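You operate a simulated robot arm through the tools that you are given. There is no shell and no other tool. Be economical: measure what you need, move in short steps, check, and stop when the job is done.

Carry out the task below with a simulated two-armed robot. There is one attempt and no reset: what you move stays moved.

## Task
Free the stuck spare slide and lock it at the green mark.
Fine: lock lever free, scour the rust off the slide way, pad back; run the slide along to its end stop, then to the mark; lock it. What is to be rubbed or washed off counts as gone when no trace of it is left.

It is judged by the outcome, as a careful person would: the job done as asked, and still so three seconds after it is handed in. It fails if anything else is knocked over, pushed out of place, dropped, spilled or broken.

## Robot
Two 7-joint arms with two-finger grippers on one trunk, hanging from a carriage that runs on a gantry, over the field with the corners [-2703, 1074], [-2699, -206], [1, -197], [-3, 1083] (x, y) and turns from -357 to 331 degrees about z. Base frame: it is fixed where the carriage stands at the start and does not move with it; the origin is on the floor, on the carriage's upright axis, x ahead of it, y to its left, z up; the surface under the hand at the start is at about z = 850. Lengths are in mm, angles in degrees, forces in N, time in s.
The left shoulder is at the start at [38, 157, 1235], the right one opposite. With the tool pointing down near the work surface each hand reaches from about 100 to 600 mm from the robot's upright axis, wherever it stands, measured 20 degrees to its own side. Places, roughly: slide lock lever [400, 0, 900]; slide way [300, 100, 900]; spare slide [400, 100, 900]. Payload 1.96 kg a hand.
The TCP of each hand is the grasp point between the finger pads, 20 mm short of the fingertips. In the tool frame z runs along the fingers and y along their closing line. Largest opening 72 mm; the body of the gripper starts 38 mm behind the TCP.
Orientation is that of the tool frame in the base frame, as a unit quaternion [x, y, z, w]. With the fingers straight down and closing along the base's y, the tool's x points along the base's -x, its y along +y and its z along -z.

## Interface
- The arms move only by the tool play_rows. It takes "left_rows", "right_rows" or both (then of equal length, played together; a hand with none holds still); each is text: rows parted by semicolons, each of 7 numbers parted by spaces: the shift along the base's x, y, z in mm, then the turn, a rotation vector about the base's x, y, z in rad, then the gripper command, from -1 (shut) to 1 (fully open), values between in proportion. In form: x y z ax ay az claw; .... A call has 1 to 20 rows; each row is the pose to reach, as a shift and turn from the pose commanded when the call began. A row lasts 0.2 s, in which the tool goes at most 50 mm and 8.6 degrees; a call with a longer step from one row to the next is refused whole, and so is a gripper value outside its range. Where a pose cannot be reached the arm comes as near as it can. A force on the tool above 60 N (or 10 N above the force at the start of the call, whichever is more), or a blocked arm, ends the call early, and 0.2 s more pass. Each finger travels about 45 mm/s and halts on what it meets, pressing with about 22 N; the grip force reading is that of the motor and also rises with nothing between the fingers. The clock runs only during rows and for 0.2 s after the last one: add rows that repeat a pose to give the fingers time. The reply holds the time, the measured pose of the TCP, the force on the tool along the base axes, the opening and the grip force, in the units named above and with some noise, with the torque about the TCP (base axes, N m) and any sound that the robot's microphone picked up, and new pictures: "pictures" is both (left out), scene, wrist or none (wrist: the cameras of the hands that moved).
- Cameras (640 x 400 px; columns grow to the right, rows downward): "scene" is now at [214.7, 1.3, 1579.2]; the picture's right is [0.03, -1.00, 0.00], its down [-0.93, -0.03, -0.36] and it looks along [0.36, 0.01, -0.93] (base axes); focal length 251 px, centre (320, 200). "left" rides on the left gripper at [71, -19, -82] in its tool frame; the picture's right is [0.26, 0.97, 0.00], its down [-0.67, 0.18, -0.72] and it looks along [-0.69, 0.19, 0.70] (tool axes); focal length 280 px, centre (320, 200). "right" rides on the right gripper at [71, 19, -82] in its tool frame; the picture's right is [-0.26, 0.97, 0.00], its down [-0.67, -0.18, -0.72] and it looks along [-0.69, -0.19, 0.70] (tool axes); focal length 280 px, centre (320, 200). There is no depth. A picture from a camera that has moved, and an enlarged one, comes with that camera's place and axes in the base frame and with its lens.
- move_column(by): slides the trunk up (or, below 0, down) by that many mm; the arms and the scene camera ride with it, the base frame stays. It gives what a move gives, with no picture.
- steer(legs): drives the robot by 1 to 6 legs, each [ahead, left, turn to the left] in mm, mm and degrees, along the robot's own axes; the way and the turn of a leg run together, so that a leg with both is an arc; at most 1500 mm and 180 degrees a leg. The arms and the cameras ride along, it lands a little off, and it stops where it bumps. It keeps to its track: a leg is cut to what the track allows. It gives what a move gives, and a new picture of the scene camera.
- pan_tilt(pan, tilt): turns the head with the scene camera to pan (to the left, within 86 degrees either way) and tilt (down, from -29 to 69), counted from straight ahead of the robot. It gives what a move gives, and a new picture of the scene camera.
- enlarge(camera, box): a new picture of the part [left, top, right, bottom] of that camera's present view, enlarged. No time passes.
- job_done(): hands the job in; it is judged then, once.

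Go step by step. Nothing tells you exact positions but the pictures and the camera data: compare them with the known pose of the tool, close in by small moves and look again before you grip or let go. The budget is 120 turns and 260 pictures, counting those below and the enlarged ones. Unless the task says otherwise, let go and move clear before handing in, and close with one line.

The tools are called after "Request:" by a JSON object that holds its "api" and its "payload". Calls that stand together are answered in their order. play_rows: Moves the arms, as the interface text tells. Its arguments: {"type":"object","properties":{"left_rows":{"type":"string"},"right_rows":{"type":"string"},"pictures":{"type":"string","enum":["both","scene","wrist","none"]}},"required":[]} The other tools are called the same way: move_column (by) slides the trunk up or down; steer (legs) drives the base; pan_tilt (pan, tilt) turns the head that bears the scene camera; enlarge (camera, box) takes an enlarged picture of a part of a camera's view; job_done () hands the job in.

At the start:

```text
clock: 0.0
left_eef_pos: [441.8, 277.8, 1197.9]
left_tool_rot: [-0.001, 1.0, 0.0, -0.001]
left_force: [0.5, -0.2, -0.2]
left_wrist_torque: [0.0, 0.0, 0.02]
left_width: 72.1
left_gripper_force: 0.3
right_eef_pos: [405.8, -123.3, 1237.8]
right_tool_rot: [0.001, 1.0, 0.0, -0.001]
right_force: [0.2, 1.4, 0.1]
right_wrist_torque: [0.0, -0.01, 0.01]
right_width: 72.0
right_gripper_force: 0.0
trunk travel left (down, up): [-525.0, 315.0]
robot x, y, heading: [2.0, 0.9, -0.2]
head pan, tilt: [1.8, 68.8]
```

scene: 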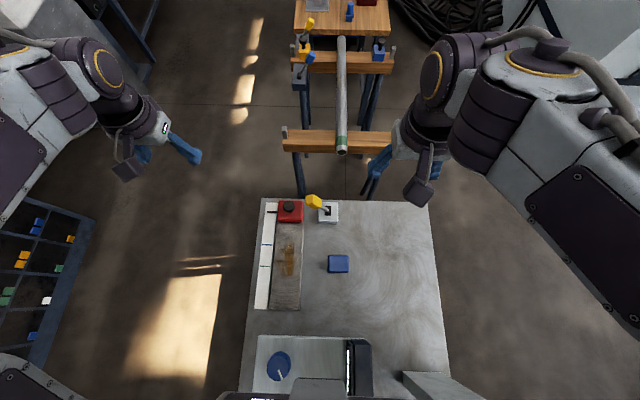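
right: 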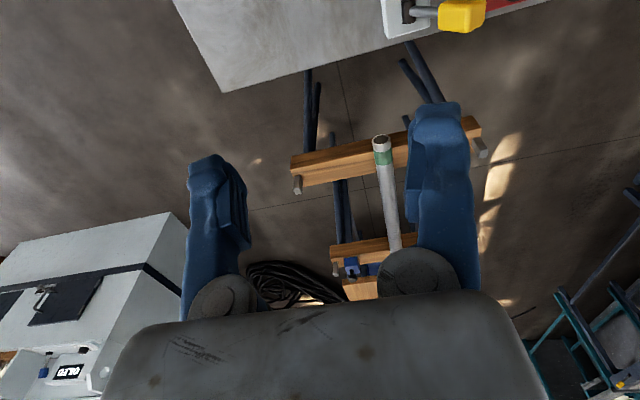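
left: 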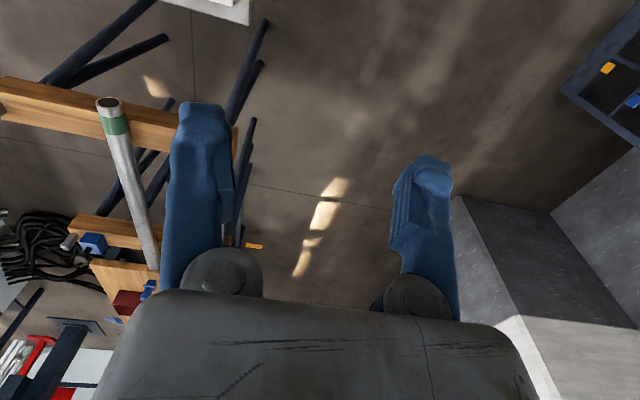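

I see a bench with a slide way on its left: a red slide at the far end, a rust patch, a yellow lock lever and a blue pad. I'll zoom in for detail.

Request:
{"api": "enlarge", "payload": {"camera": "scene", "box": [240, 180, 440, 320]}}

Request:
{"api": "enlarge", "payload": {"camera": "scene", "box": [250, 190, 350, 255]}}

```text
2.86 times, centred on (340, 250) of scene
camera zoom: at [214.7, 1.3, 1579.2], right [0.03, -1.0, 0.0], down [-0.93, -0.03, -0.36], along [0.36, 0.01, -0.93], focal length 716 px, centre (263, 57)
```

zoom: 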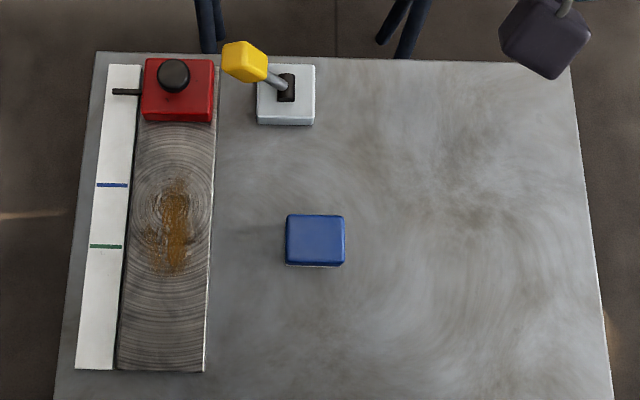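

```text
6.15 times, centred on (300, 222) of scene
camera zoom: at [214.7, 1.3, 1579.2], right [0.03, -1.0, 0.0], down [-0.93, -0.03, -0.36], along [0.36, 0.01, -0.93], focal length 1542 px, centre (443, 62)
```

zoom: 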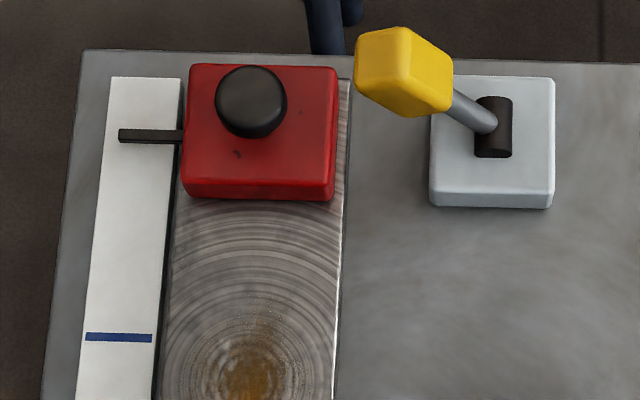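

Estimates: lever base about (448,-16), pad (302,-47), slide (444,95), rust (308,92), way from x≈184 to x≈460. I'll bring the right hand lower, above the pad, to look at the lever and slide.

Request:
{"api": "play_rows", "payload": {"right_rows": "-18 20 -38 0 0 0 1; -36 40 -76 0 0 0 1; -54 60 -114 0 0 0 1; -72 80 -152 0 0 0 1; -90 100 -190 0 0 0 1; -106 123 -218 0 0 0 1; -106 123 -218 0 0 0 1", "pictures": "both"}}

Request:
{"api": "enlarge", "payload": {"camera": "right", "box": [120, 0, 520, 250]}}

```text
clock: 1.8
left_eef_pos: [458.3, 279.1, 1202.0]
left_tool_rot: [-0.001, 1.0, -0.002, 0.006]
left_force: [0.4, -0.4, 1.3]
left_wrist_torque: [-0.03, -0.01, 0.0]
left_width: 72.1
left_gripper_force: 0.2
right_eef_pos: [317.1, -1.4, 1024.2]
right_tool_rot: [-0.001, 1.0, -0.002, 0.006]
right_force: [0.1, 0.2, 0.2]
right_wrist_torque: [-0.02, -0.01, 0.03]
right_width: 72.0
right_gripper_force: 0.0
trunk travel left (down, up): [-525.0, 315.0]
robot x, y, heading: [1.9, 5.5, 0.1]
head pan, tilt: [1.8, 68.8]
stopped in row 7 (right hand): the arm was blocked; the commanded pose is now the measured one
camera scene: at [226.1, 3.4, 1580.9], right [0.03, -1.0, 0.0], down [-0.93, -0.03, -0.37], along [0.37, 0.01, -0.93], focal length 251 px, centre (320, 200)
camera right: at [245.2, 18.4, 1102.9], right [0.26, 0.97, 0.0], down [0.67, -0.18, 0.72], along [0.7, -0.19, -0.69], focal length 280 px, centre (320, 200)
```

scene: 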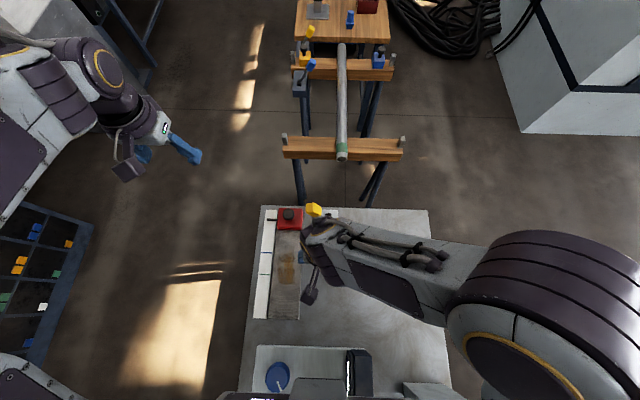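
right: 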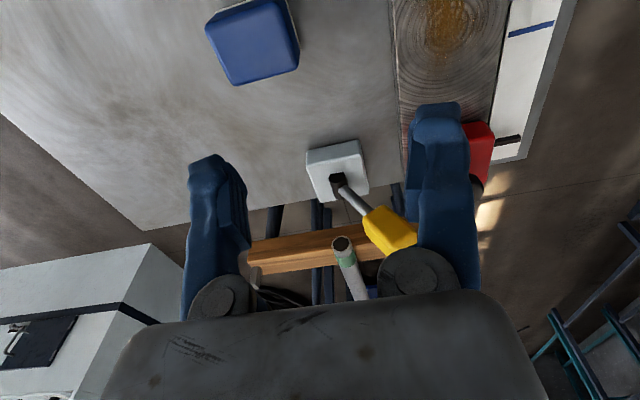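

```text
1.60 times, centred on (320, 125) of right
camera zoom: at [245.2, 18.4, 1102.9], right [0.26, 0.97, 0.0], down [0.67, -0.18, 0.72], along [0.7, -0.19, -0.69], focal length 449 px, centre (320, 320)
```

zoom: 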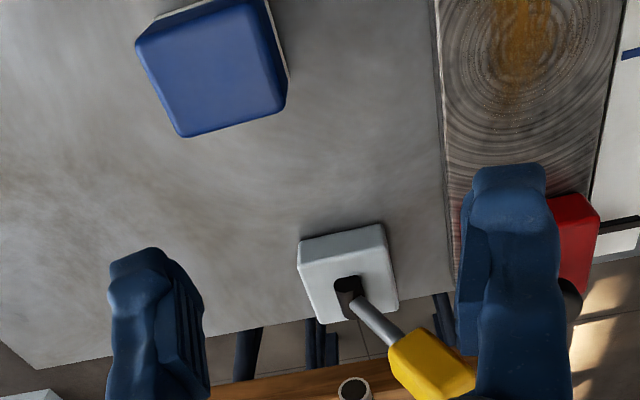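

The lever knob is at about (445,26,959), leaning left toward the slide. I'll take the right hand over it with the fingers half open and look.

Request:
{"api": "play_rows", "payload": {"right_rows": "40 9 0 0 0 0 0.6; 80 18 0 0 0 0 0.6; 120 25 0 0 0 0 0.6; 120 25 0 0 0 0 0.6; 120 25 0 0 0 0 0.6"}}

Request:
{"api": "enlarge", "payload": {"camera": "scene", "box": [250, 180, 410, 280]}}

```text
clock: 3.2
left_eef_pos: [477.8, 282.6, 1202.6]
left_tool_rot: [-0.003, 1.0, -0.001, 0.015]
left_force: [-0.9, -1.1, -0.9]
left_wrist_torque: [0.06, -0.07, 0.0]
left_width: 72.1
left_gripper_force: 0.1
right_eef_pos: [459.4, 27.7, 1023.1]
right_tool_rot: [-0.005, 1.0, -0.001, 0.014]
right_force: [0.1, -0.9, -0.6]
right_wrist_torque: [0.07, -0.02, -0.02]
right_width: 57.7
right_gripper_force: 0.0
trunk travel left (down, up): [-525.0, 315.0]
robot x, y, heading: [1.7, 7.9, 0.3]
head pan, tilt: [1.8, 68.8]
stopped in row 5 (right hand): the arm was blocked; the commanded pose is now the measured one
camera scene: at [238.5, 4.6, 1577.9], right [0.04, -1.0, 0.0], down [-0.92, -0.04, -0.39], along [0.39, 0.01, -0.92], focal length 251 px, centre (320, 200)
camera right: at [387.0, 46.3, 1101.2], right [0.25, 0.97, 0.0], down [0.66, -0.17, 0.73], along [0.71, -0.18, -0.68], focal length 280 px, centre (320, 200)
```

scene: 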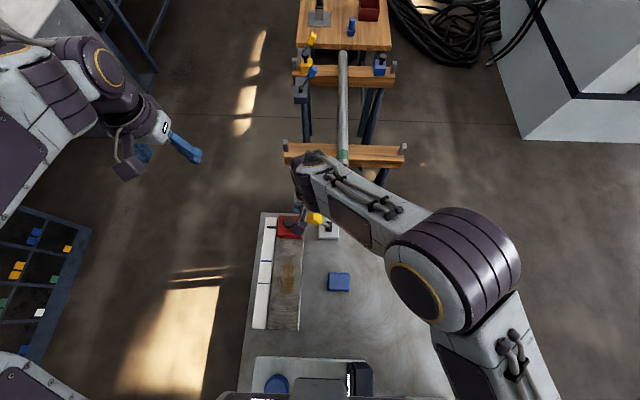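
right: 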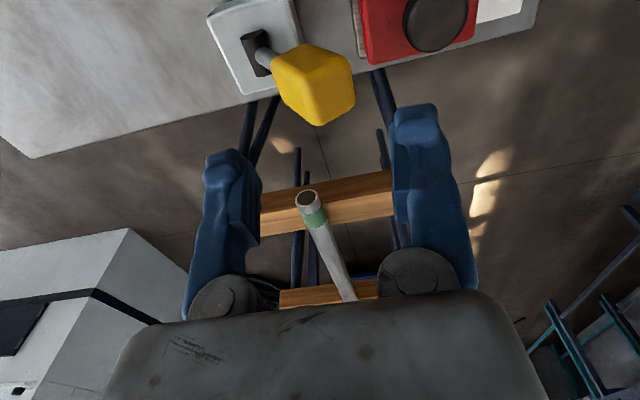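

```text
4.00 times, centred on (330, 230) of scene
camera zoom: at [238.5, 4.6, 1577.9], right [0.04, -1.0, 0.0], down [-0.92, -0.04, -0.39], along [0.39, 0.01, -0.92], focal length 1002 px, centre (280, 80)
```

zoom: 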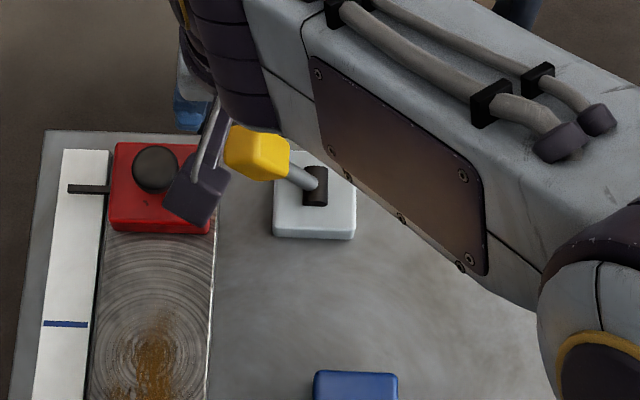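

The lever knob is at about (449,26,953) and the slide's knob at (443,93,~935). I'll lower so the fingers straddle the lever knob.

Request:
{"api": "play_rows", "payload": {"right_rows": "-8 0 0 0 0 0 0.6; -8 0 -30 0 0 0 0.6; -8 0 -55 0 0 0 0.6; -8 0 -55 0 0 0 0.6"}}

```text
clock: 4.4
left_eef_pos: [496.6, 283.0, 1189.3]
left_tool_rot: [-0.009, 1.0, -0.001, 0.023]
left_force: [0.6, -0.2, -0.2]
left_wrist_torque: [-0.06, 0.01, 0.03]
left_width: 72.1
left_gripper_force: 0.0
right_eef_pos: [477.7, 26.8, 954.8]
right_tool_rot: [-0.009, 1.0, -0.002, 0.024]
right_force: [-0.2, 0.9, -0.5]
right_wrist_torque: [0.0, 0.0, 0.01]
right_width: 57.8
right_gripper_force: 0.2
trunk travel left (down, up): [-525.0, 315.0]
robot x, y, heading: [4.9, 0.5, 1.0]
head pan, tilt: [1.8, 68.8]
stopped in row 4 (right hand): the arm was blocked; the commanded pose is now the measured one
camera scene: at [251.4, 3.1, 1560.4], right [0.05, -1.0, 0.01], down [-0.91, -0.05, -0.41], along [0.41, 0.01, -0.91], focal length 251 px, centre (320, 200)
camera right: at [403.4, 45.6, 1031.1], right [0.24, 0.97, 0.01], down [0.64, -0.17, 0.75], along [0.73, -0.18, -0.66], focal length 280 px, centre (320, 200)
```

scene: 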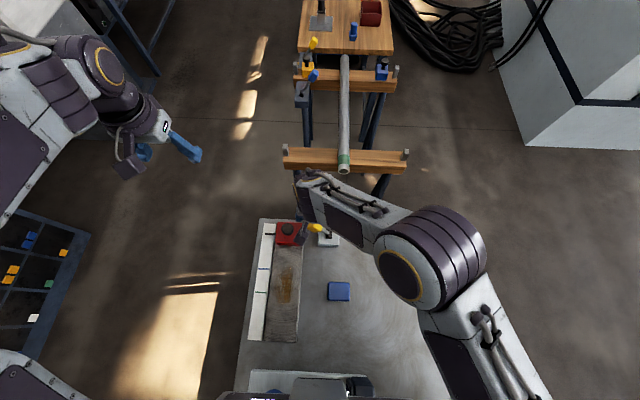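
right: 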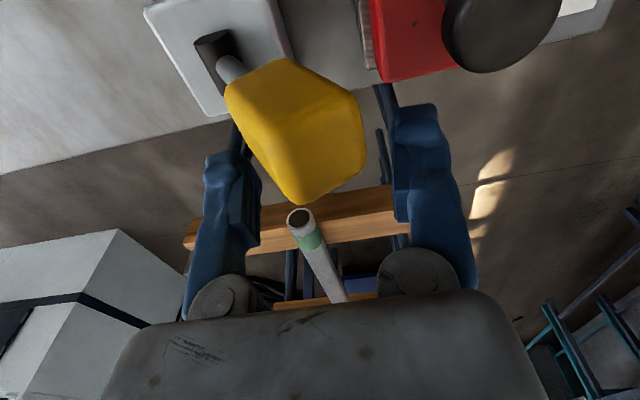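

The whole body seems to be drifting: the scene camera and the idle left hand moved too. I'll hold still to see whether it changes with time or with load.

Request:
{"api": "play_rows", "payload": {"right_rows": "0 0 0 0 0 0 0.6; 0 0 0 0 0 0 0.6; 0 0 0 0 0 0 0.6", "pictures": "none"}}

```text
clock: 5.4
left_eef_pos: [497.4, 285.9, 1186.6]
left_tool_rot: [-0.011, 1.0, -0.002, 0.025]
left_force: [0.0, -0.3, 0.3]
left_wrist_torque: [-0.01, -0.01, -0.03]
left_width: 71.8
left_gripper_force: 0.0
right_eef_pos: [480.4, 28.2, 952.7]
right_tool_rot: [-0.012, 1.0, -0.002, 0.025]
right_force: [-0.5, -0.1, 0.6]
right_wrist_torque: [-0.06, -0.03, -0.01]
right_width: 57.4
right_gripper_force: 0.1
trunk travel left (down, up): [-525.0, 315.0]
robot x, y, heading: [2.1, 0.1, 1.3]
head pan, tilt: [1.8, 68.8]
stopped in row 3 (right hand): the arm was blocked; the commanded pose is now the measured one
```

Request:
{"api": "play_rows", "payload": {"left_rows": "0 0 0 0 0 0 1; 0 0 0 0 0 0 1; 0 0 0 0 0 0 1; 0 0 0 0 0 0 1; 0 0 0 0 0 0 1", "pictures": "none"}}

```text
clock: 6.8
left_eef_pos: [497.7, 288.2, 1185.9]
left_tool_rot: [-0.015, 1.0, -0.001, 0.023]
left_force: [-0.3, 0.6, 0.2]
left_wrist_torque: [-0.01, -0.03, 0.03]
left_width: 72.4
left_gripper_force: 0.0
right_eef_pos: [481.7, 31.3, 952.1]
right_tool_rot: [-0.014, 1.0, -0.002, 0.023]
right_force: [-0.1, -0.2, 0.9]
right_wrist_torque: [0.02, 0.0, 0.01]
right_width: 57.5
right_gripper_force: 0.1
trunk travel left (down, up): [-525.0, 315.0]
robot x, y, heading: [4.1, -2.4, 1.6]
head pan, tilt: [1.8, 68.8]
stopped in row 5 (left hand): the arm was blocked; the commanded pose is now the measured one
```

Sag has settled mostly. The hand must go about 32 mm back toward the robot to straddle the lever knob.

Request:
{"api": "play_rows", "payload": {"right_rows": "-15 -2 0 0 0 0 0.6; -30 -4 0 0 0 0 0.6; -30 -4 0 0 0 0 0.6"}}

```text
clock: 7.8
left_eef_pos: [496.9, 288.7, 1185.6]
left_tool_rot: [-0.016, 1.0, -0.002, 0.023]
left_force: [0.0, -0.4, -0.1]
left_wrist_torque: [-0.03, 0.01, 0.02]
left_width: 72.2
left_gripper_force: 0.1
right_eef_pos: [452.3, 29.9, 950.5]
right_tool_rot: [-0.017, 1.0, -0.002, 0.024]
right_force: [0.2, -0.7, -0.6]
right_wrist_torque: [0.01, 0.0, -0.01]
right_width: 57.6
right_gripper_force: 0.1
trunk travel left (down, up): [-525.0, 315.0]
robot x, y, heading: [4.6, 0.6, 1.8]
head pan, tilt: [1.8, 68.8]
stopped in row 3 (right hand): the arm was blocked; the commanded pose is now the measured one
camera scene: at [250.5, 6.2, 1557.9], right [0.06, -1.0, 0.01], down [-0.91, -0.06, -0.41], along [0.4, 0.02, -0.91], focal length 251 px, centre (320, 200)
camera right: at [377.3, 47.8, 1027.1], right [0.23, 0.97, 0.01], down [0.65, -0.16, 0.75], along [0.73, -0.17, -0.66], focal length 280 px, centre (320, 200)
```

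scene: 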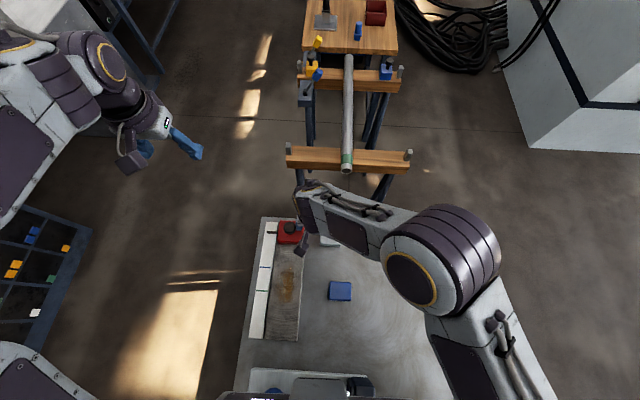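
right: 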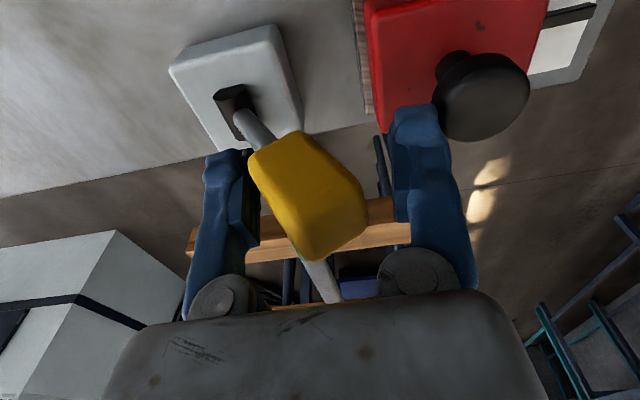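

The lever knob is between the fingers. I'll sweep it to the right.

Request:
{"api": "play_rows", "payload": {"right_rows": "0 -15 3 0 0 0 0.6; 0 -30 6 0 0 0 0.6; 0 -45 6 0 0 0 0.6; 0 -60 6 0 0 0 0.6; 0 -75 3 0 0 0 0.6; 0 -75 3 0 0 0 0.6"}}

```text
clock: 9.4
left_eef_pos: [497.1, 292.0, 1186.4]
left_tool_rot: [-0.019, 1.0, -0.002, 0.022]
left_force: [-0.8, 0.4, 0.3]
left_wrist_torque: [0.01, -0.02, -0.05]
left_width: 72.3
left_gripper_force: 0.0
right_eef_pos: [453.6, -43.1, 954.2]
right_tool_rot: [-0.02, 1.0, -0.002, 0.023]
right_force: [0.7, 0.2, -0.5]
right_wrist_torque: [0.01, -0.03, -0.03]
right_width: 57.6
right_gripper_force: 0.0
trunk travel left (down, up): [-525.0, 315.0]
robot x, y, heading: [1.7, 4.6, 2.1]
head pan, tilt: [1.8, 68.8]
stopped in row 6 (right hand): the arm was blocked; the commanded pose is now the measured one
camera scene: at [250.0, 7.2, 1557.4], right [0.07, -1.0, 0.01], down [-0.91, -0.07, -0.4], along [0.4, 0.02, -0.91], focal length 251 px, centre (320, 200)
camera right: at [378.9, -25.8, 1031.2], right [0.22, 0.97, 0.01], down [0.65, -0.15, 0.75], along [0.73, -0.16, -0.67], focal length 280 px, centre (320, 200)
```

scene: 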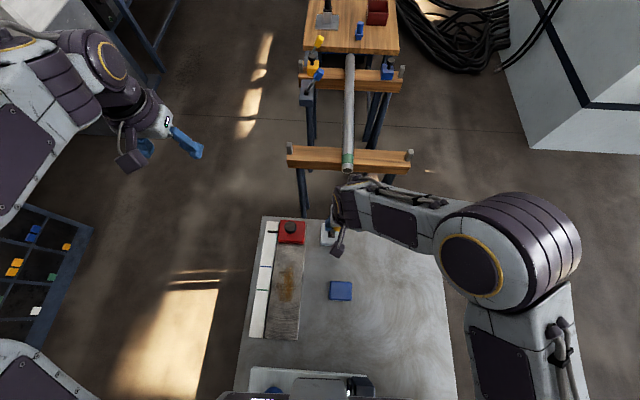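
right: 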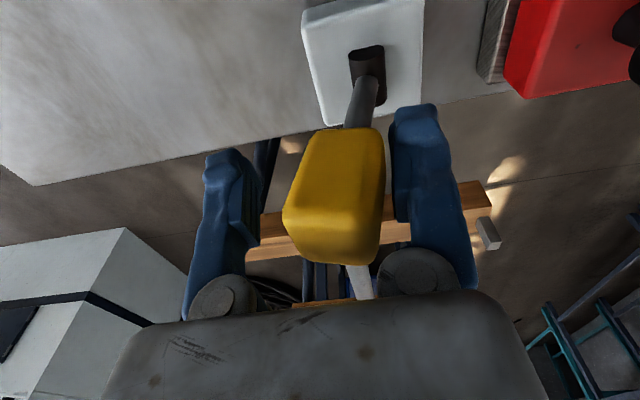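

The lever is following. I'll push further to its end.

Request:
{"api": "play_rows", "payload": {"right_rows": "0 -12 0 0 0 0 0.6; 0 -24 -2 0 0 0 0.6; 0 -36 -4 0 0 0 0.6; 0 -36 -4 0 0 0 0.6"}}

```text
clock: 10.2
left_eef_pos: [495.8, 295.5, 1185.5]
left_tool_rot: [-0.022, 1.0, -0.002, 0.022]
left_force: [-0.1, -0.4, 0.3]
left_wrist_torque: [-0.03, -0.02, 0.02]
left_width: 72.0
left_gripper_force: 0.2
right_eef_pos: [455.7, -64.7, 951.2]
right_tool_rot: [-0.029, 0.999, 0.01, 0.025]
right_force: [1.5, 10.1, 4.4]
right_wrist_torque: [0.24, -0.08, -0.18]
right_width: 64.1
right_gripper_force: 4.6
trunk travel left (down, up): [-525.0, 315.0]
robot x, y, heading: [4.7, 0.1, 2.7]
head pan, tilt: [1.8, 68.8]
stopped in row 4 (right hand): the force on the tool passed its limit at 66 N (the readings are from after the stop); the commanded pose is now the measured one
camera scene: at [249.2, 8.8, 1556.8], right [0.08, -1.0, 0.01], down [-0.91, -0.07, -0.4], along [0.4, 0.03, -0.92], focal length 251 px, centre (320, 200)
camera right: at [380.6, -51.5, 1028.4], right [0.2, 0.98, 0.03], down [0.65, -0.16, 0.75], along [0.74, -0.13, -0.66], focal length 280 px, centre (320, 200)
```

scene: 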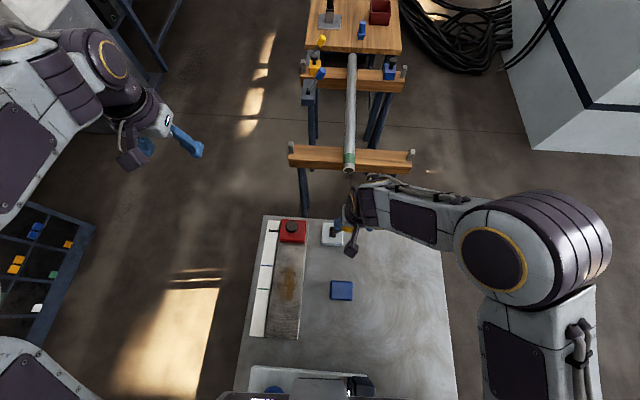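
right: 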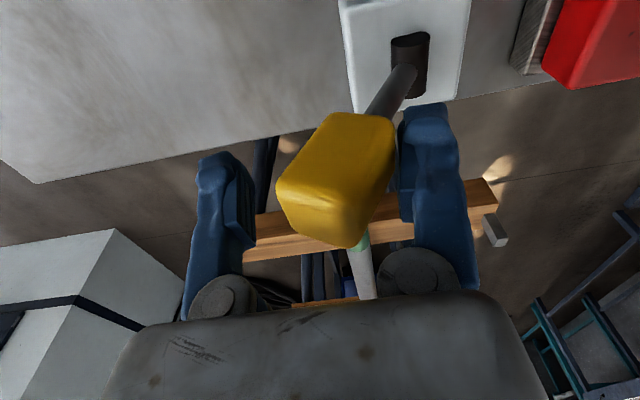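

The lever is over at its right end stop. I'll back off, lift, level the tool, and move above the pad.

Request:
{"api": "play_rows", "payload": {"right_rows": "0 8 0 0 0 0 0.8; 0 8 40 -0.01 0.02 -0.02 0.8; -10 8 70 -0.02 0.05 -0.058 1; -50 10 70 -0.02 0.05 -0.058 1; -95 12 70 -0.02 0.05 -0.058 1; -140 14 60 -0.02 0.05 -0.058 1; -152 14 20 -0.02 0.05 -0.058 1; -152 14 -10 -0.02 0.05 -0.058 1; -152 14 -10 -0.02 0.05 -0.058 1"}}

Request:
{"api": "enlarge", "payload": {"camera": "scene", "box": [240, 200, 400, 300]}}

```text
clock: 12.4
left_eef_pos: [496.4, 298.1, 1184.8]
left_tool_rot: [-0.024, 0.999, -0.002, 0.023]
left_force: [-1.2, -1.1, -1.2]
left_wrist_torque: [0.01, 0.03, 0.0]
left_width: 71.9
left_gripper_force: 0.1
right_eef_pos: [307.0, -50.5, 936.2]
right_tool_rot: [-0.003, 1.0, 0.001, 0.002]
right_force: [0.1, -0.1, -0.3]
right_wrist_torque: [0.01, 0.01, 0.0]
right_width: 71.9
right_gripper_force: 0.1
trunk travel left (down, up): [-525.0, 315.0]
robot x, y, heading: [1.6, 1.0, 2.9]
head pan, tilt: [1.8, 68.8]
stopped in row 9 (right hand): the arm was blocked; the commanded pose is now the measured one
camera scene: at [249.0, 10.3, 1556.0], right [0.08, -1.0, 0.0], down [-0.91, -0.08, -0.4], along [0.4, 0.03, -0.92], focal length 251 px, centre (320, 200)
camera right: at [235.9, -31.8, 1015.5], right [0.26, 0.97, 0.0], down [0.67, -0.18, 0.72], along [0.69, -0.18, -0.69], focal length 280 px, centre (320, 200)
```

scene: 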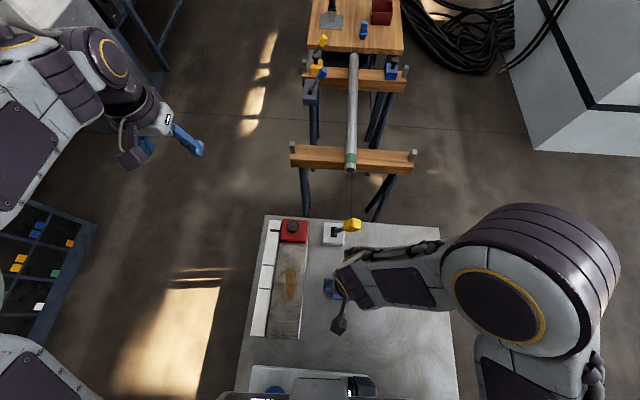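
right: 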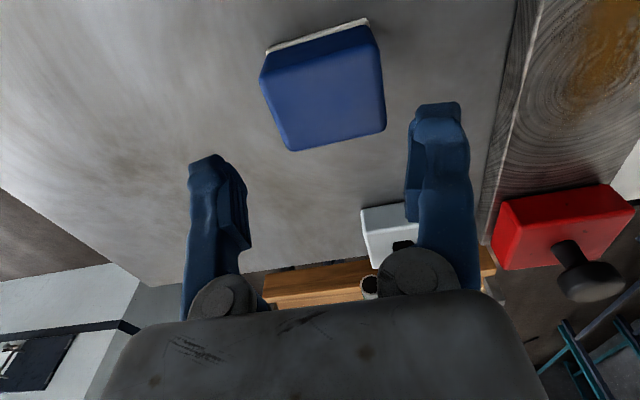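

```text
4.00 times, centred on (320, 250) of scene
camera zoom: at [249.0, 10.3, 1556.0], right [0.08, -1.0, 0.0], down [-0.91, -0.08, -0.4], along [0.4, 0.03, -0.92], focal length 1002 px, centre (320, 0)
```

zoom: 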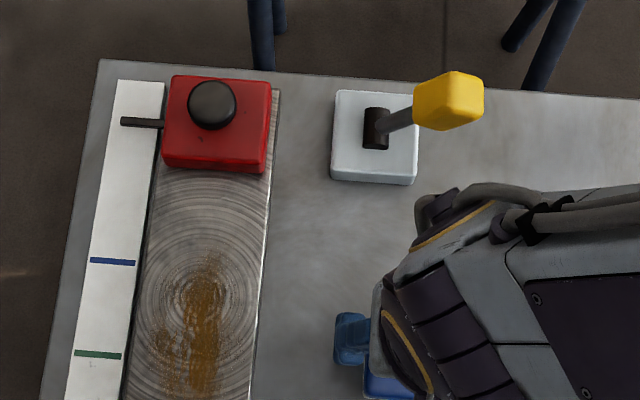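

The lever stays at the right. The pad's centre is about (301,-45) with its top at z≈880. I'll align and descend with the gripper open.

Request:
{"api": "play_rows", "payload": {"right_rows": "-6 5 0 0 0 0 1; -6 5 -20 0 0 0 1; -6 5 -38 0 0 0 1; -6 5 -38 0 0 0 1"}}

```text
clock: 13.7
left_eef_pos: [497.1, 301.8, 1185.5]
left_tool_rot: [-0.027, 0.999, -0.001, 0.021]
left_force: [-0.3, 0.0, -0.9]
left_wrist_torque: [-0.04, 0.0, 0.05]
left_width: 72.1
left_gripper_force: 0.0
right_eef_pos: [303.5, -43.7, 896.9]
right_tool_rot: [-0.004, 1.0, 0.0, 0.003]
right_force: [0.8, 0.5, -0.6]
right_wrist_torque: [-0.03, 0.04, -0.02]
right_width: 71.8
right_gripper_force: 0.0
trunk travel left (down, up): [-525.0, 315.0]
robot x, y, heading: [3.6, -0.0, 3.0]
head pan, tilt: [1.8, 68.8]
stopped in row 4 (right hand): the arm was blocked; the commanded pose is now the measured one
camera scene: at [248.3, 12.2, 1556.8], right [0.09, -1.0, 0.0], down [-0.91, -0.08, -0.4], along [0.4, 0.03, -0.92], focal length 251 px, centre (320, 200)
camera right: at [232.3, -25.0, 978.0], right [0.25, 0.97, 0.0], down [0.67, -0.18, 0.72], along [0.69, -0.18, -0.7], focal length 280 px, centre (320, 200)
```

scene: 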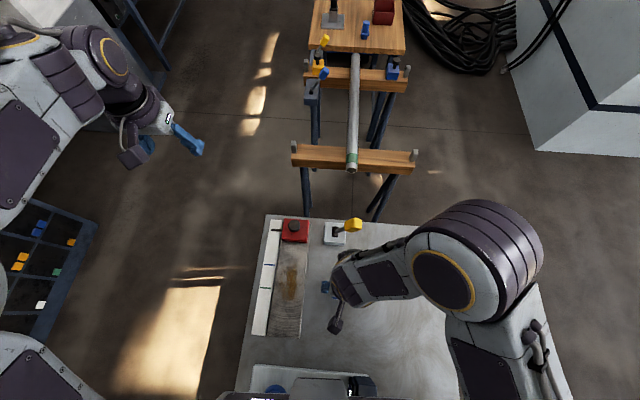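
right: 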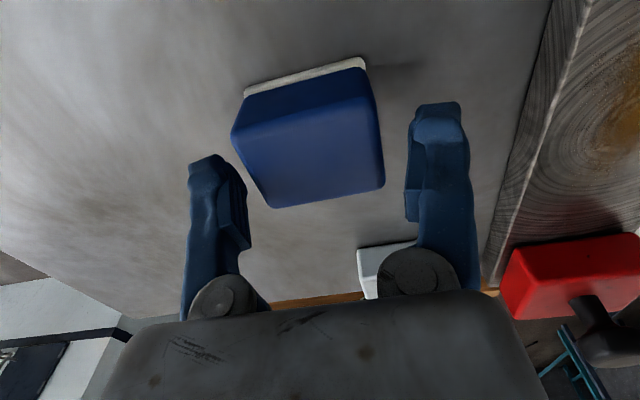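

The pad is about 58 wide, yawed about -5°, centred at (305,-45.5). I'll fine-align and descend to tips at z≈861.

Request:
{"api": "play_rows", "payload": {"right_rows": "1.5 -2 0 0 0 -0.08 1; 1.5 -2 -8 0 0 -0.08 1; 1.5 -2.5 -15 0 0 -0.08 1; 1.5 -2.5 -15 0 0 -0.08 1", "pictures": "wrist"}}

```text
clock: 14.8
left_eef_pos: [495.6, 303.2, 1184.5]
left_tool_rot: [-0.028, 0.999, -0.001, 0.022]
left_force: [-0.3, -0.5, 0.2]
left_wrist_torque: [0.01, 0.0, 0.01]
left_width: 72.1
left_gripper_force: 0.0
right_eef_pos: [307.1, -45.1, 881.4]
right_tool_rot: [0.034, 0.999, 0.002, 0.003]
right_force: [0.1, -1.1, -1.0]
right_wrist_torque: [-0.01, -0.03, -0.03]
right_width: 72.0
right_gripper_force: 0.1
trunk travel left (down, up): [-525.0, 315.0]
robot x, y, heading: [-0.2, -2.4, 3.3]
head pan, tilt: [1.8, 68.8]
stopped in row 4 (right hand): the arm was blocked; the commanded pose is now the measured one
camera right: at [238.0, -20.8, 962.0], right [0.33, 0.94, 0.01], down [0.66, -0.23, 0.72], along [0.68, -0.23, -0.7], focal length 280 px, centre (320, 200)
```

right: 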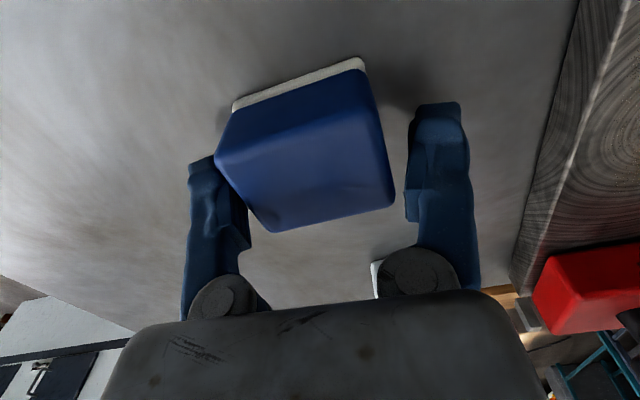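

The pad is well between the fingers. Closing.

Request:
{"api": "play_rows", "payload": {"right_rows": "-2 0 0 0 0 -0.04 0.9; -2 0 0 0 0 -0.04 0.2; -2 0 0 0 0 -0.04 -0.5; -2 0 0 0 0 -0.04 -1; -2 0 0 0 0 -0.04 -1"}}

```text
clock: 16.2
left_eef_pos: [496.8, 305.8, 1184.8]
left_tool_rot: [-0.032, 0.999, -0.001, 0.021]
left_force: [0.3, 0.5, -1.1]
left_wrist_torque: [-0.03, 0.01, -0.01]
left_width: 72.0
left_gripper_force: 0.0
right_eef_pos: [307.1, -43.3, 882.3]
right_tool_rot: [0.052, 0.999, 0.003, 0.003]
right_force: [2.0, -1.6, 10.8]
right_wrist_torque: [0.04, 0.16, 0.08]
right_width: 62.1
right_gripper_force: 21.5
trunk travel left (down, up): [-525.0, 315.0]
robot x, y, heading: [-0.7, -1.7, 3.6]
head pan, tilt: [1.8, 68.8]
stopped in row 5 (right hand): the arm was blocked; the commanded pose is now the measured one
camera scene: at [247.3, 14.3, 1556.0], right [0.09, -1.0, 0.0], down [-0.91, -0.09, -0.4], along [0.4, 0.03, -0.92], focal length 251 px, centre (320, 200)
camera right: at [238.7, -17.4, 962.2], right [0.36, 0.93, 0.01], down [0.65, -0.26, 0.72], along [0.67, -0.25, -0.7], focal length 280 px, centre (320, 200)
```

scene: 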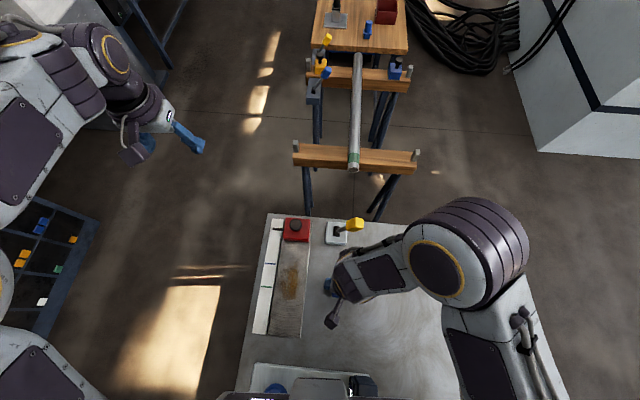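
right: 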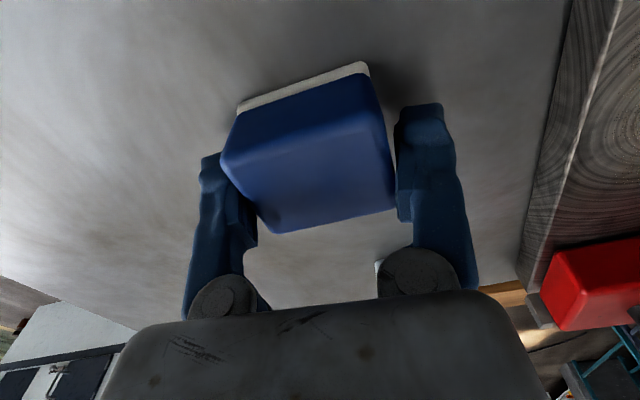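

Pad gripped (width 62). Before lifting, I'll measure the rust in the scene view.

Request:
{"api": "enlarge", "payload": {"camera": "scene", "box": [240, 210, 360, 345]}}

Request:
{"api": "play_rows", "payload": {"right_rows": "0 0 20 0 0 0.02 -1; 0 0 40 0 0 0.05 -1; 0 0 50 0 0 0.1 -1; 0 0 50 0 0 0.1 -1", "pictures": "wrist"}}

```text
2.96 times, centred on (300, 278) of scene
camera zoom: at [247.3, 14.3, 1556.0], right [0.09, -1.0, 0.0], down [-0.91, -0.09, -0.4], along [0.4, 0.03, -0.92], focal length 743 px, centre (379, -30)
```

zoom: 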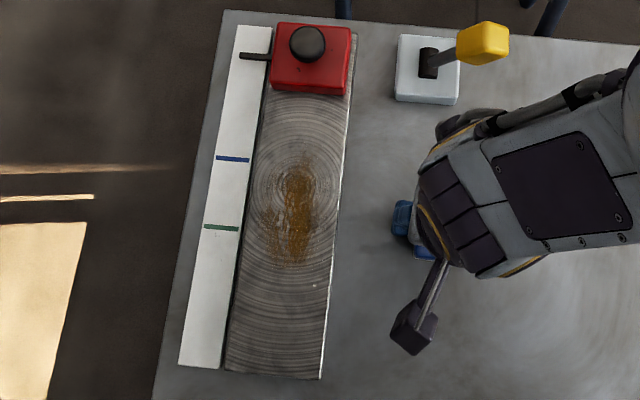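

```text
clock: 17.4
left_eef_pos: [495.7, 307.6, 1187.4]
left_tool_rot: [-0.032, 0.999, -0.002, 0.019]
left_force: [0.5, -0.3, -0.8]
left_wrist_torque: [-0.02, 0.0, 0.0]
left_width: 72.0
left_gripper_force: 0.1
right_eef_pos: [303.6, -45.6, 932.0]
right_tool_rot: [0.001, 1.0, 0.0, -0.001]
right_force: [-0.9, -0.5, -0.3]
right_wrist_torque: [0.0, -0.02, 0.01]
right_width: 0.0
right_gripper_force: 21.9
trunk travel left (down, up): [-525.0, 315.0]
robot x, y, heading: [4.8, -3.0, 3.8]
head pan, tilt: [1.8, 68.8]
stopped in row 4 (right hand): the arm was blocked; the commanded pose is now the measured one
camera right: at [232.6, -25.3, 1012.4], right [0.26, 0.96, 0.0], down [0.68, -0.18, 0.71], along [0.69, -0.19, -0.7], focal length 280 px, centre (320, 200)
```

right: 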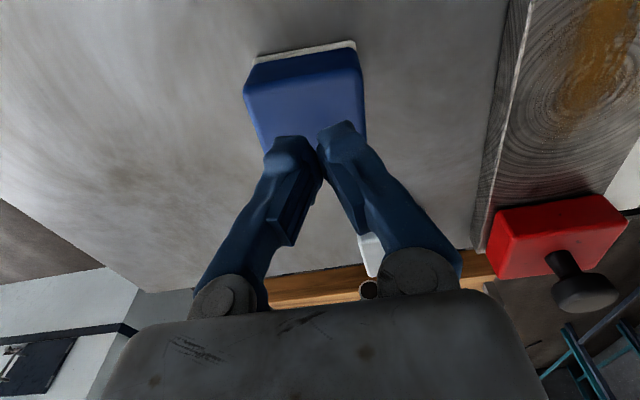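

The pad slipped out: I gripped too high. I'll reopen above it and look again before gripping lower.

Request:
{"api": "play_rows", "payload": {"right_rows": "-40 60 20 0 0 0 0; -60 110 20 0 0 0 1; -60 110 20 0 0 0 1; -60 110 20 0 0 0 1"}}

Request:
{"api": "enlarge", "payload": {"camera": "scene", "box": [280, 230, 400, 330]}}

```text
refused: row 1 steps farther than a row can; nothing moved
```

```text
4.00 times, centred on (340, 280) of scene
camera zoom: at [245.9, 14.9, 1558.2], right [0.1, -1.0, 0.01], down [-0.91, -0.09, -0.4], along [0.4, 0.03, -0.92], focal length 1002 px, centre (240, -120)
```

zoom: 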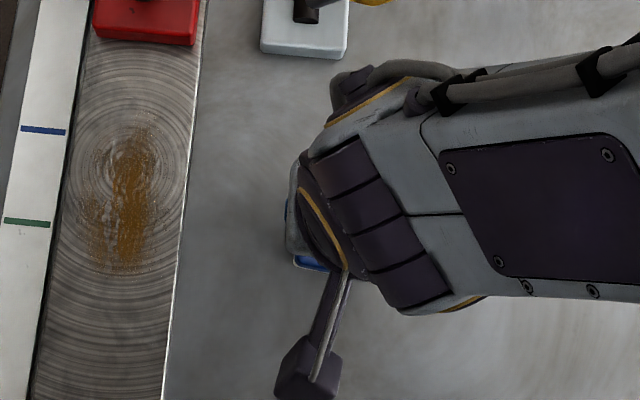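

I'll move the hand to the right to uncover the pad.

Request:
{"api": "play_rows", "payload": {"right_rows": "0 -40 15 0 0 0 0; 0 -80 15 0 0 0 1; 0 -115 15 0 0 0 1; 0 -115 15 0 0 0 1; 0 -115 15 0 0 0 1"}}

Request:
{"api": "enlarge", "payload": {"camera": "scene", "box": [290, 240, 390, 320]}}

```text
clock: 18.9
left_eef_pos: [495.1, 307.4, 1186.6]
left_tool_rot: [-0.035, 0.999, -0.002, 0.02]
left_force: [-0.6, 0.1, -0.5]
left_wrist_torque: [0.0, -0.03, -0.03]
left_width: 71.9
left_gripper_force: 0.0
right_eef_pos: [304.7, -157.3, 948.4]
right_tool_rot: [-0.002, 1.0, 0.0, -0.002]
right_force: [0.1, -0.3, 0.0]
right_wrist_torque: [-0.03, 0.03, 0.02]
right_width: 72.1
right_gripper_force: 0.0
trunk travel left (down, up): [-525.0, 315.0]
robot x, y, heading: [5.9, -5.7, 4.0]
head pan, tilt: [1.8, 68.8]
stopped in row 5 (right hand): the arm was blocked; the commanded pose is now the measured one
camera scene: at [245.5, 15.3, 1557.9], right [0.1, -0.99, 0.01], down [-0.91, -0.09, -0.4], along [0.4, 0.03, -0.92], focal length 251 px, centre (320, 200)
camera right: at [235.1, -138.6, 1028.7], right [0.26, 0.97, 0.0], down [0.68, -0.18, 0.71], along [0.69, -0.19, -0.7], focal length 280 px, centre (320, 200)
```

scene: 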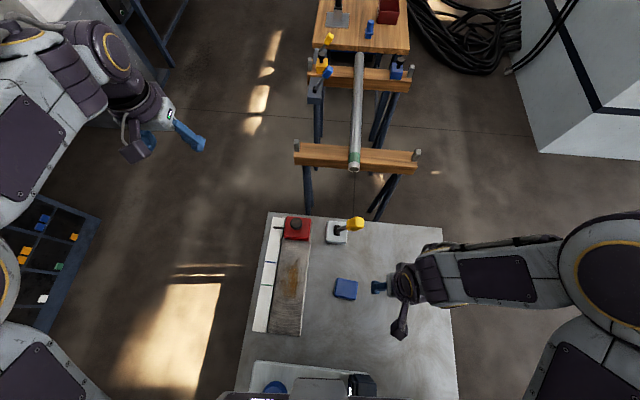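
right: 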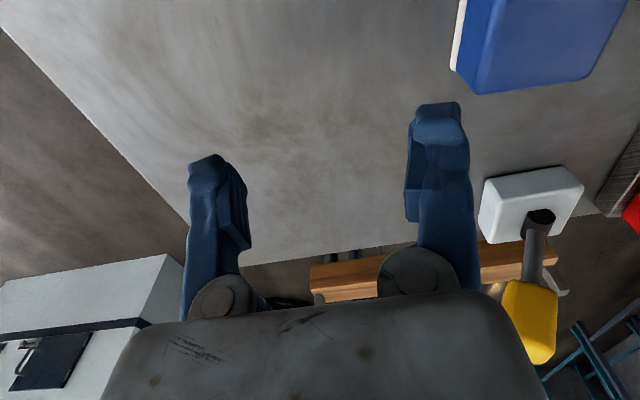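

```text
5.00 times, centred on (340, 280) of scene
camera zoom: at [245.5, 15.3, 1557.9], right [0.1, -0.99, 0.01], down [-0.91, -0.09, -0.4], along [0.4, 0.03, -0.92], focal length 1253 px, centre (220, -200)
```

zoom: 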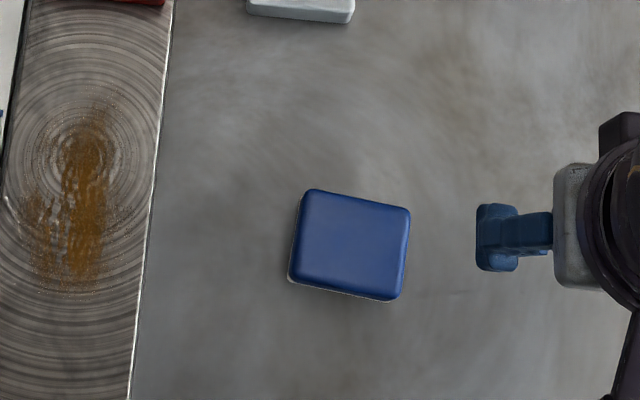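

The pad is now at about (304,-53), yaw -5°; its top is evidently lower than I thought. I'll return above it and descend further this time.

Request:
{"api": "play_rows", "payload": {"right_rows": "0 35 0 0 0 -0.05 1; -1 70 0 0 0 -0.09 1; -1 104 0 0 0 -0.09 1; -1 104 -35 0 0 -0.09 1; -1 104 -55 0 0 -0.09 1; -1 104 -55 0 0 -0.09 1", "pictures": "wrist"}}

```text
clock: 20.4
left_eef_pos: [496.4, 312.2, 1184.2]
left_tool_rot: [-0.036, 0.999, -0.001, 0.02]
left_force: [0.7, 0.0, -0.4]
left_wrist_torque: [-0.01, -0.04, 0.03]
left_width: 72.0
left_gripper_force: 0.0
right_eef_pos: [310.2, -49.7, 892.6]
right_tool_rot: [0.042, 0.999, 0.004, 0.001]
right_force: [0.3, 0.4, 0.7]
right_wrist_torque: [0.06, 0.02, 0.0]
right_width: 72.0
right_gripper_force: 0.0
trunk travel left (down, up): [-525.0, 315.0]
robot x, y, heading: [-2.6, -1.6, 4.3]
head pan, tilt: [1.8, 68.8]
stopped in row 6 (right hand): the arm was blocked; the commanded pose is now the measured one
camera right: at [241.2, -25.1, 972.4], right [0.34, 0.94, 0.01], down [0.66, -0.24, 0.72], along [0.67, -0.24, -0.7], focal length 280 px, centre (320, 200)
```

right: 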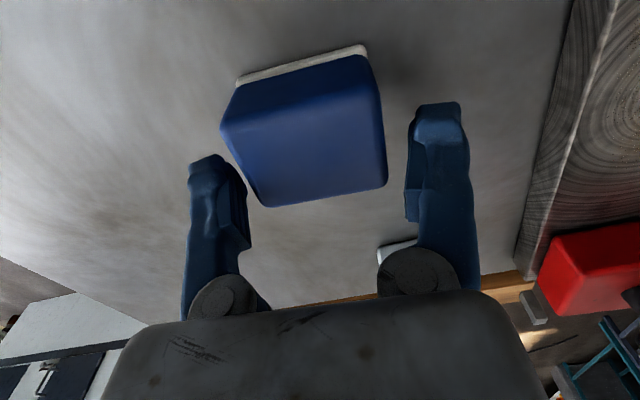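

Request:
{"api": "play_rows", "payload": {"right_rows": "-6 -4 0 0 0 0 1; -7 -4 -10 0 0 0 1; -7 -4 -20 0 0 0 1; -8 -4 -28 0 0 0 1; -8 -4 -28 0 0 0 1", "pictures": "wrist"}}

```text
clock: 21.4
left_eef_pos: [496.9, 314.3, 1182.9]
left_tool_rot: [-0.039, 0.999, 0.0, 0.02]
left_force: [0.0, 1.4, 0.2]
left_wrist_torque: [-0.02, -0.01, 0.0]
left_width: 72.4
left_gripper_force: 0.1
right_eef_pos: [305.7, -51.0, 867.8]
right_tool_rot: [0.039, 0.999, 0.002, 0.001]
right_force: [-0.7, -0.1, -1.1]
right_wrist_torque: [-0.02, -0.05, 0.04]
right_width: 71.9
right_gripper_force: 0.1
trunk travel left (down, up): [-525.0, 315.0]
robot x, y, heading: [1.4, 2.2, 4.6]
head pan, tilt: [1.8, 68.8]
stopped in row 4 (right hand): the force on the tool passed its limit at 119 N (the readings are from after the stop); the commanded pose is now the measured one
camera right: at [236.8, -27.3, 948.3], right [0.34, 0.94, 0.01], down [0.66, -0.24, 0.71], along [0.67, -0.24, -0.7], focal length 280 px, centre (320, 200)
```

right: 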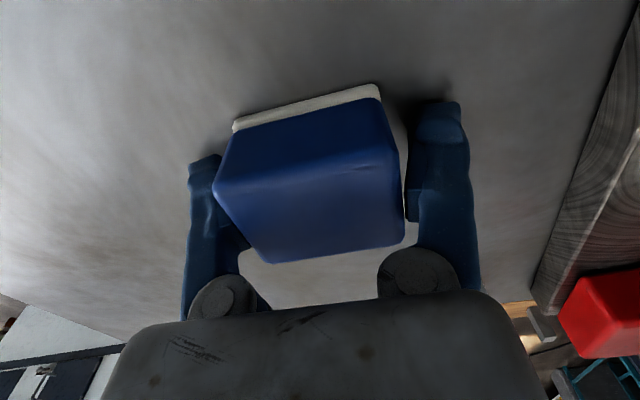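

The fingertips touched the bench at TCP≈866, so the table is at z≈846. I'll rise 4 mm and close on the pad.

Request:
{"api": "play_rows", "payload": {"right_rows": "0 -1 4 0 0 -0.01 1; 0 -1 5 0 0 -0.01 0.6; 0 -1 5 0 0 -0.01 0; 0 -1 5 0 0 -0.01 -1; 0 -1 5 0 0 -0.01 -1; 0 -1 5 0 0 -0.01 -1", "pictures": "wrist"}}

```text
clock: 23.0
left_eef_pos: [497.8, 316.1, 1184.1]
left_tool_rot: [-0.04, 0.999, -0.001, 0.019]
left_force: [-0.2, -0.3, -0.3]
left_wrist_torque: [0.0, 0.01, -0.01]
left_width: 71.9
left_gripper_force: 0.0
right_eef_pos: [305.9, -52.4, 872.4]
right_tool_rot: [0.043, 0.999, 0.003, -0.001]
right_force: [0.6, -0.5, -0.9]
right_wrist_torque: [0.0, 0.01, -0.03]
right_width: 68.7
right_gripper_force: 22.1
trunk travel left (down, up): [-525.0, 315.0]
robot x, y, heading: [-1.4, -0.1, 4.9]
head pan, tilt: [1.8, 68.8]
stopped in row 6 (right hand): the arm was blocked; the commanded pose is now the measured one
camera right: at [237.3, -26.8, 954.1], right [0.34, 0.94, 0.0], down [0.66, -0.24, 0.71], along [0.67, -0.24, -0.7], focal length 280 px, centre (320, 200)
```

right: 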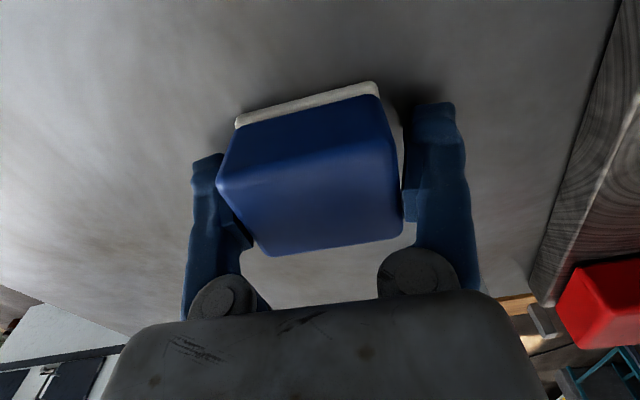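

Gripped at 68.7 mm, its full width. Lifting slowly to check.

Request:
{"api": "play_rows", "payload": {"right_rows": "0 0 6 0 0 0 -1; 0 0 12 0 0 0 -1; 0 0 20 0 0 0 -1; 0 0 30 0 0 0 -1; 0 0 40 0 0 0 -1"}}

```text
clock: 24.4
left_eef_pos: [497.7, 313.8, 1184.3]
left_tool_rot: [-0.042, 0.999, 0.0, 0.02]
left_force: [0.0, 0.2, -0.5]
left_wrist_torque: [0.01, -0.01, -0.02]
left_width: 72.1
left_gripper_force: 0.0
right_eef_pos: [302.8, -52.4, 913.4]
right_tool_rot: [0.041, 0.999, 0.001, -0.003]
right_force: [0.2, 0.2, 0.0]
right_wrist_torque: [0.0, 0.0, 0.03]
right_width: 68.6
right_gripper_force: 22.2
trunk travel left (down, up): [-525.0, 315.0]
robot x, y, heading: [0.2, 0.2, 4.9]
head pan, tilt: [1.8, 68.8]
stopped in row 5 (right hand): the arm was blocked; the commanded pose is now the measured one
camera scene: at [244.0, 19.4, 1556.5], right [0.11, -0.99, 0.01], down [-0.91, -0.11, -0.4], along [0.4, 0.04, -0.92], focal length 251 px, centre (320, 200)
camera right: at [235.5, -27.6, 994.1], right [0.34, 0.94, 0.0], down [0.66, -0.24, 0.71], along [0.67, -0.24, -0.7], focal length 280 px, centre (320, 200)
```

scene: 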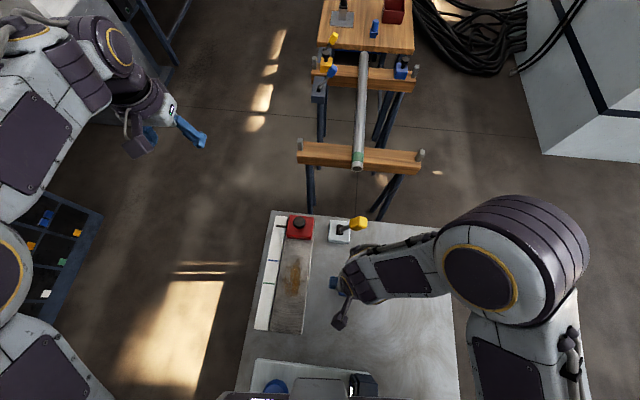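
right: 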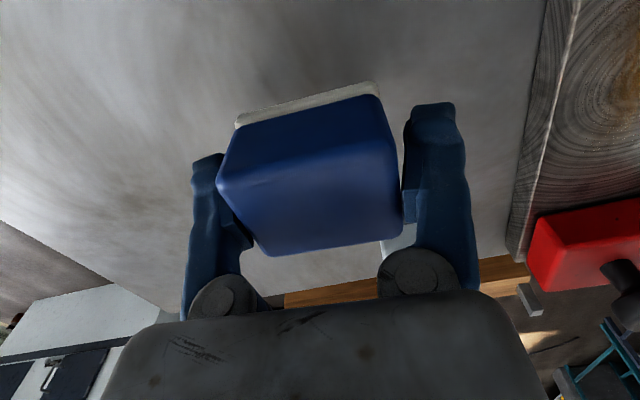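

Pad held securely. Rust spans roughly x 260–360, y 65–118. I'll carry the pad over the rust with the yaw straightened.

Request:
{"api": "play_rows", "payload": {"right_rows": "0 20 10 0 0 0.03 -1; 2 50 10 0 0 0.06 -1; 4 80 10 0 0 0.08 -1; 6 110 10 0 0 0.08 -1; 7 143 10 0 0 0.08 -1; 7 143 10 0 0 0.08 -1"}}

Request:
{"api": "enlarge", "payload": {"camera": "scene", "box": [240, 200, 360, 340]}}

```text
clock: 26.0
left_eef_pos: [497.6, 318.4, 1184.9]
left_tool_rot: [-0.043, 0.999, -0.001, 0.019]
left_force: [-0.4, 0.3, 0.4]
left_wrist_torque: [0.01, 0.03, 0.01]
left_width: 72.0
left_gripper_force: 0.1
right_eef_pos: [312.1, 94.1, 924.9]
right_tool_rot: [0.0, 1.0, 0.002, 0.0]
right_force: [-0.2, -0.1, -0.8]
right_wrist_torque: [0.01, -0.01, -0.01]
right_width: 68.7
right_gripper_force: 22.0
trunk travel left (down, up): [-525.0, 315.0]
robot x, y, heading: [2.1, 0.9, 5.0]
head pan, tilt: [1.8, 68.8]
stopped in row 6 (right hand): the arm was blocked; the commanded pose is now the measured one
camera scene: at [243.6, 21.2, 1556.4], right [0.12, -0.99, 0.0], down [-0.91, -0.11, -0.4], along [0.4, 0.04, -0.92], focal length 251 px, centre (320, 200)
camera right: at [241.5, 113.2, 1004.7], right [0.26, 0.97, 0.0], down [0.68, -0.18, 0.71], along [0.69, -0.18, -0.7], focal length 280 px, centre (320, 200)
```

scene: 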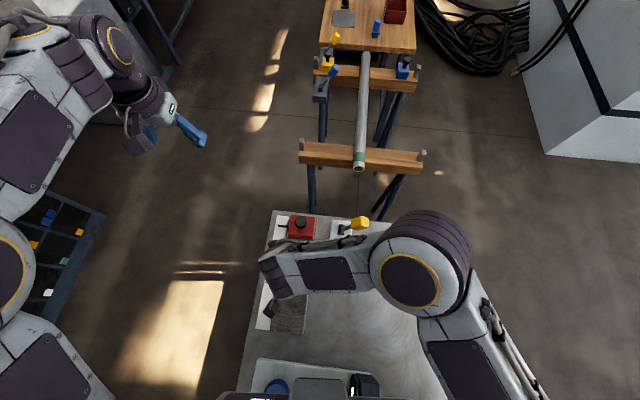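
right: 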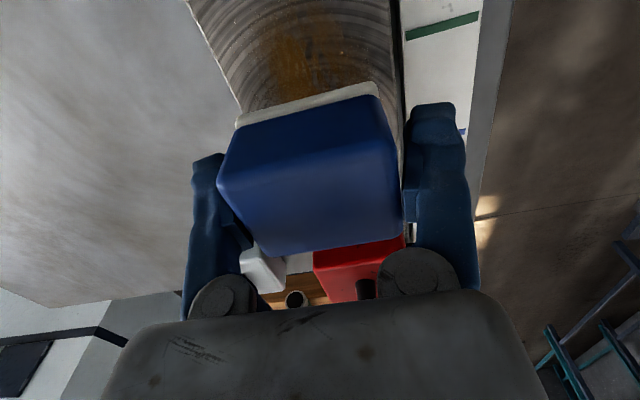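

```text
2.86 times, centred on (300, 270) of scene
camera zoom: at [243.6, 21.2, 1556.4], right [0.12, -0.99, 0.0], down [-0.91, -0.11, -0.4], along [0.4, 0.04, -0.92], focal length 716 px, centre (377, 0)
```

zoom: 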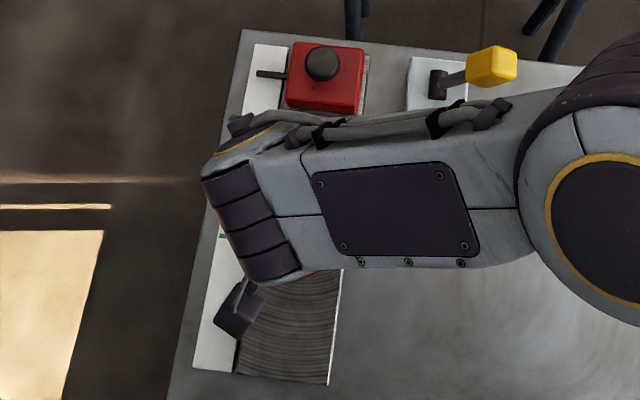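

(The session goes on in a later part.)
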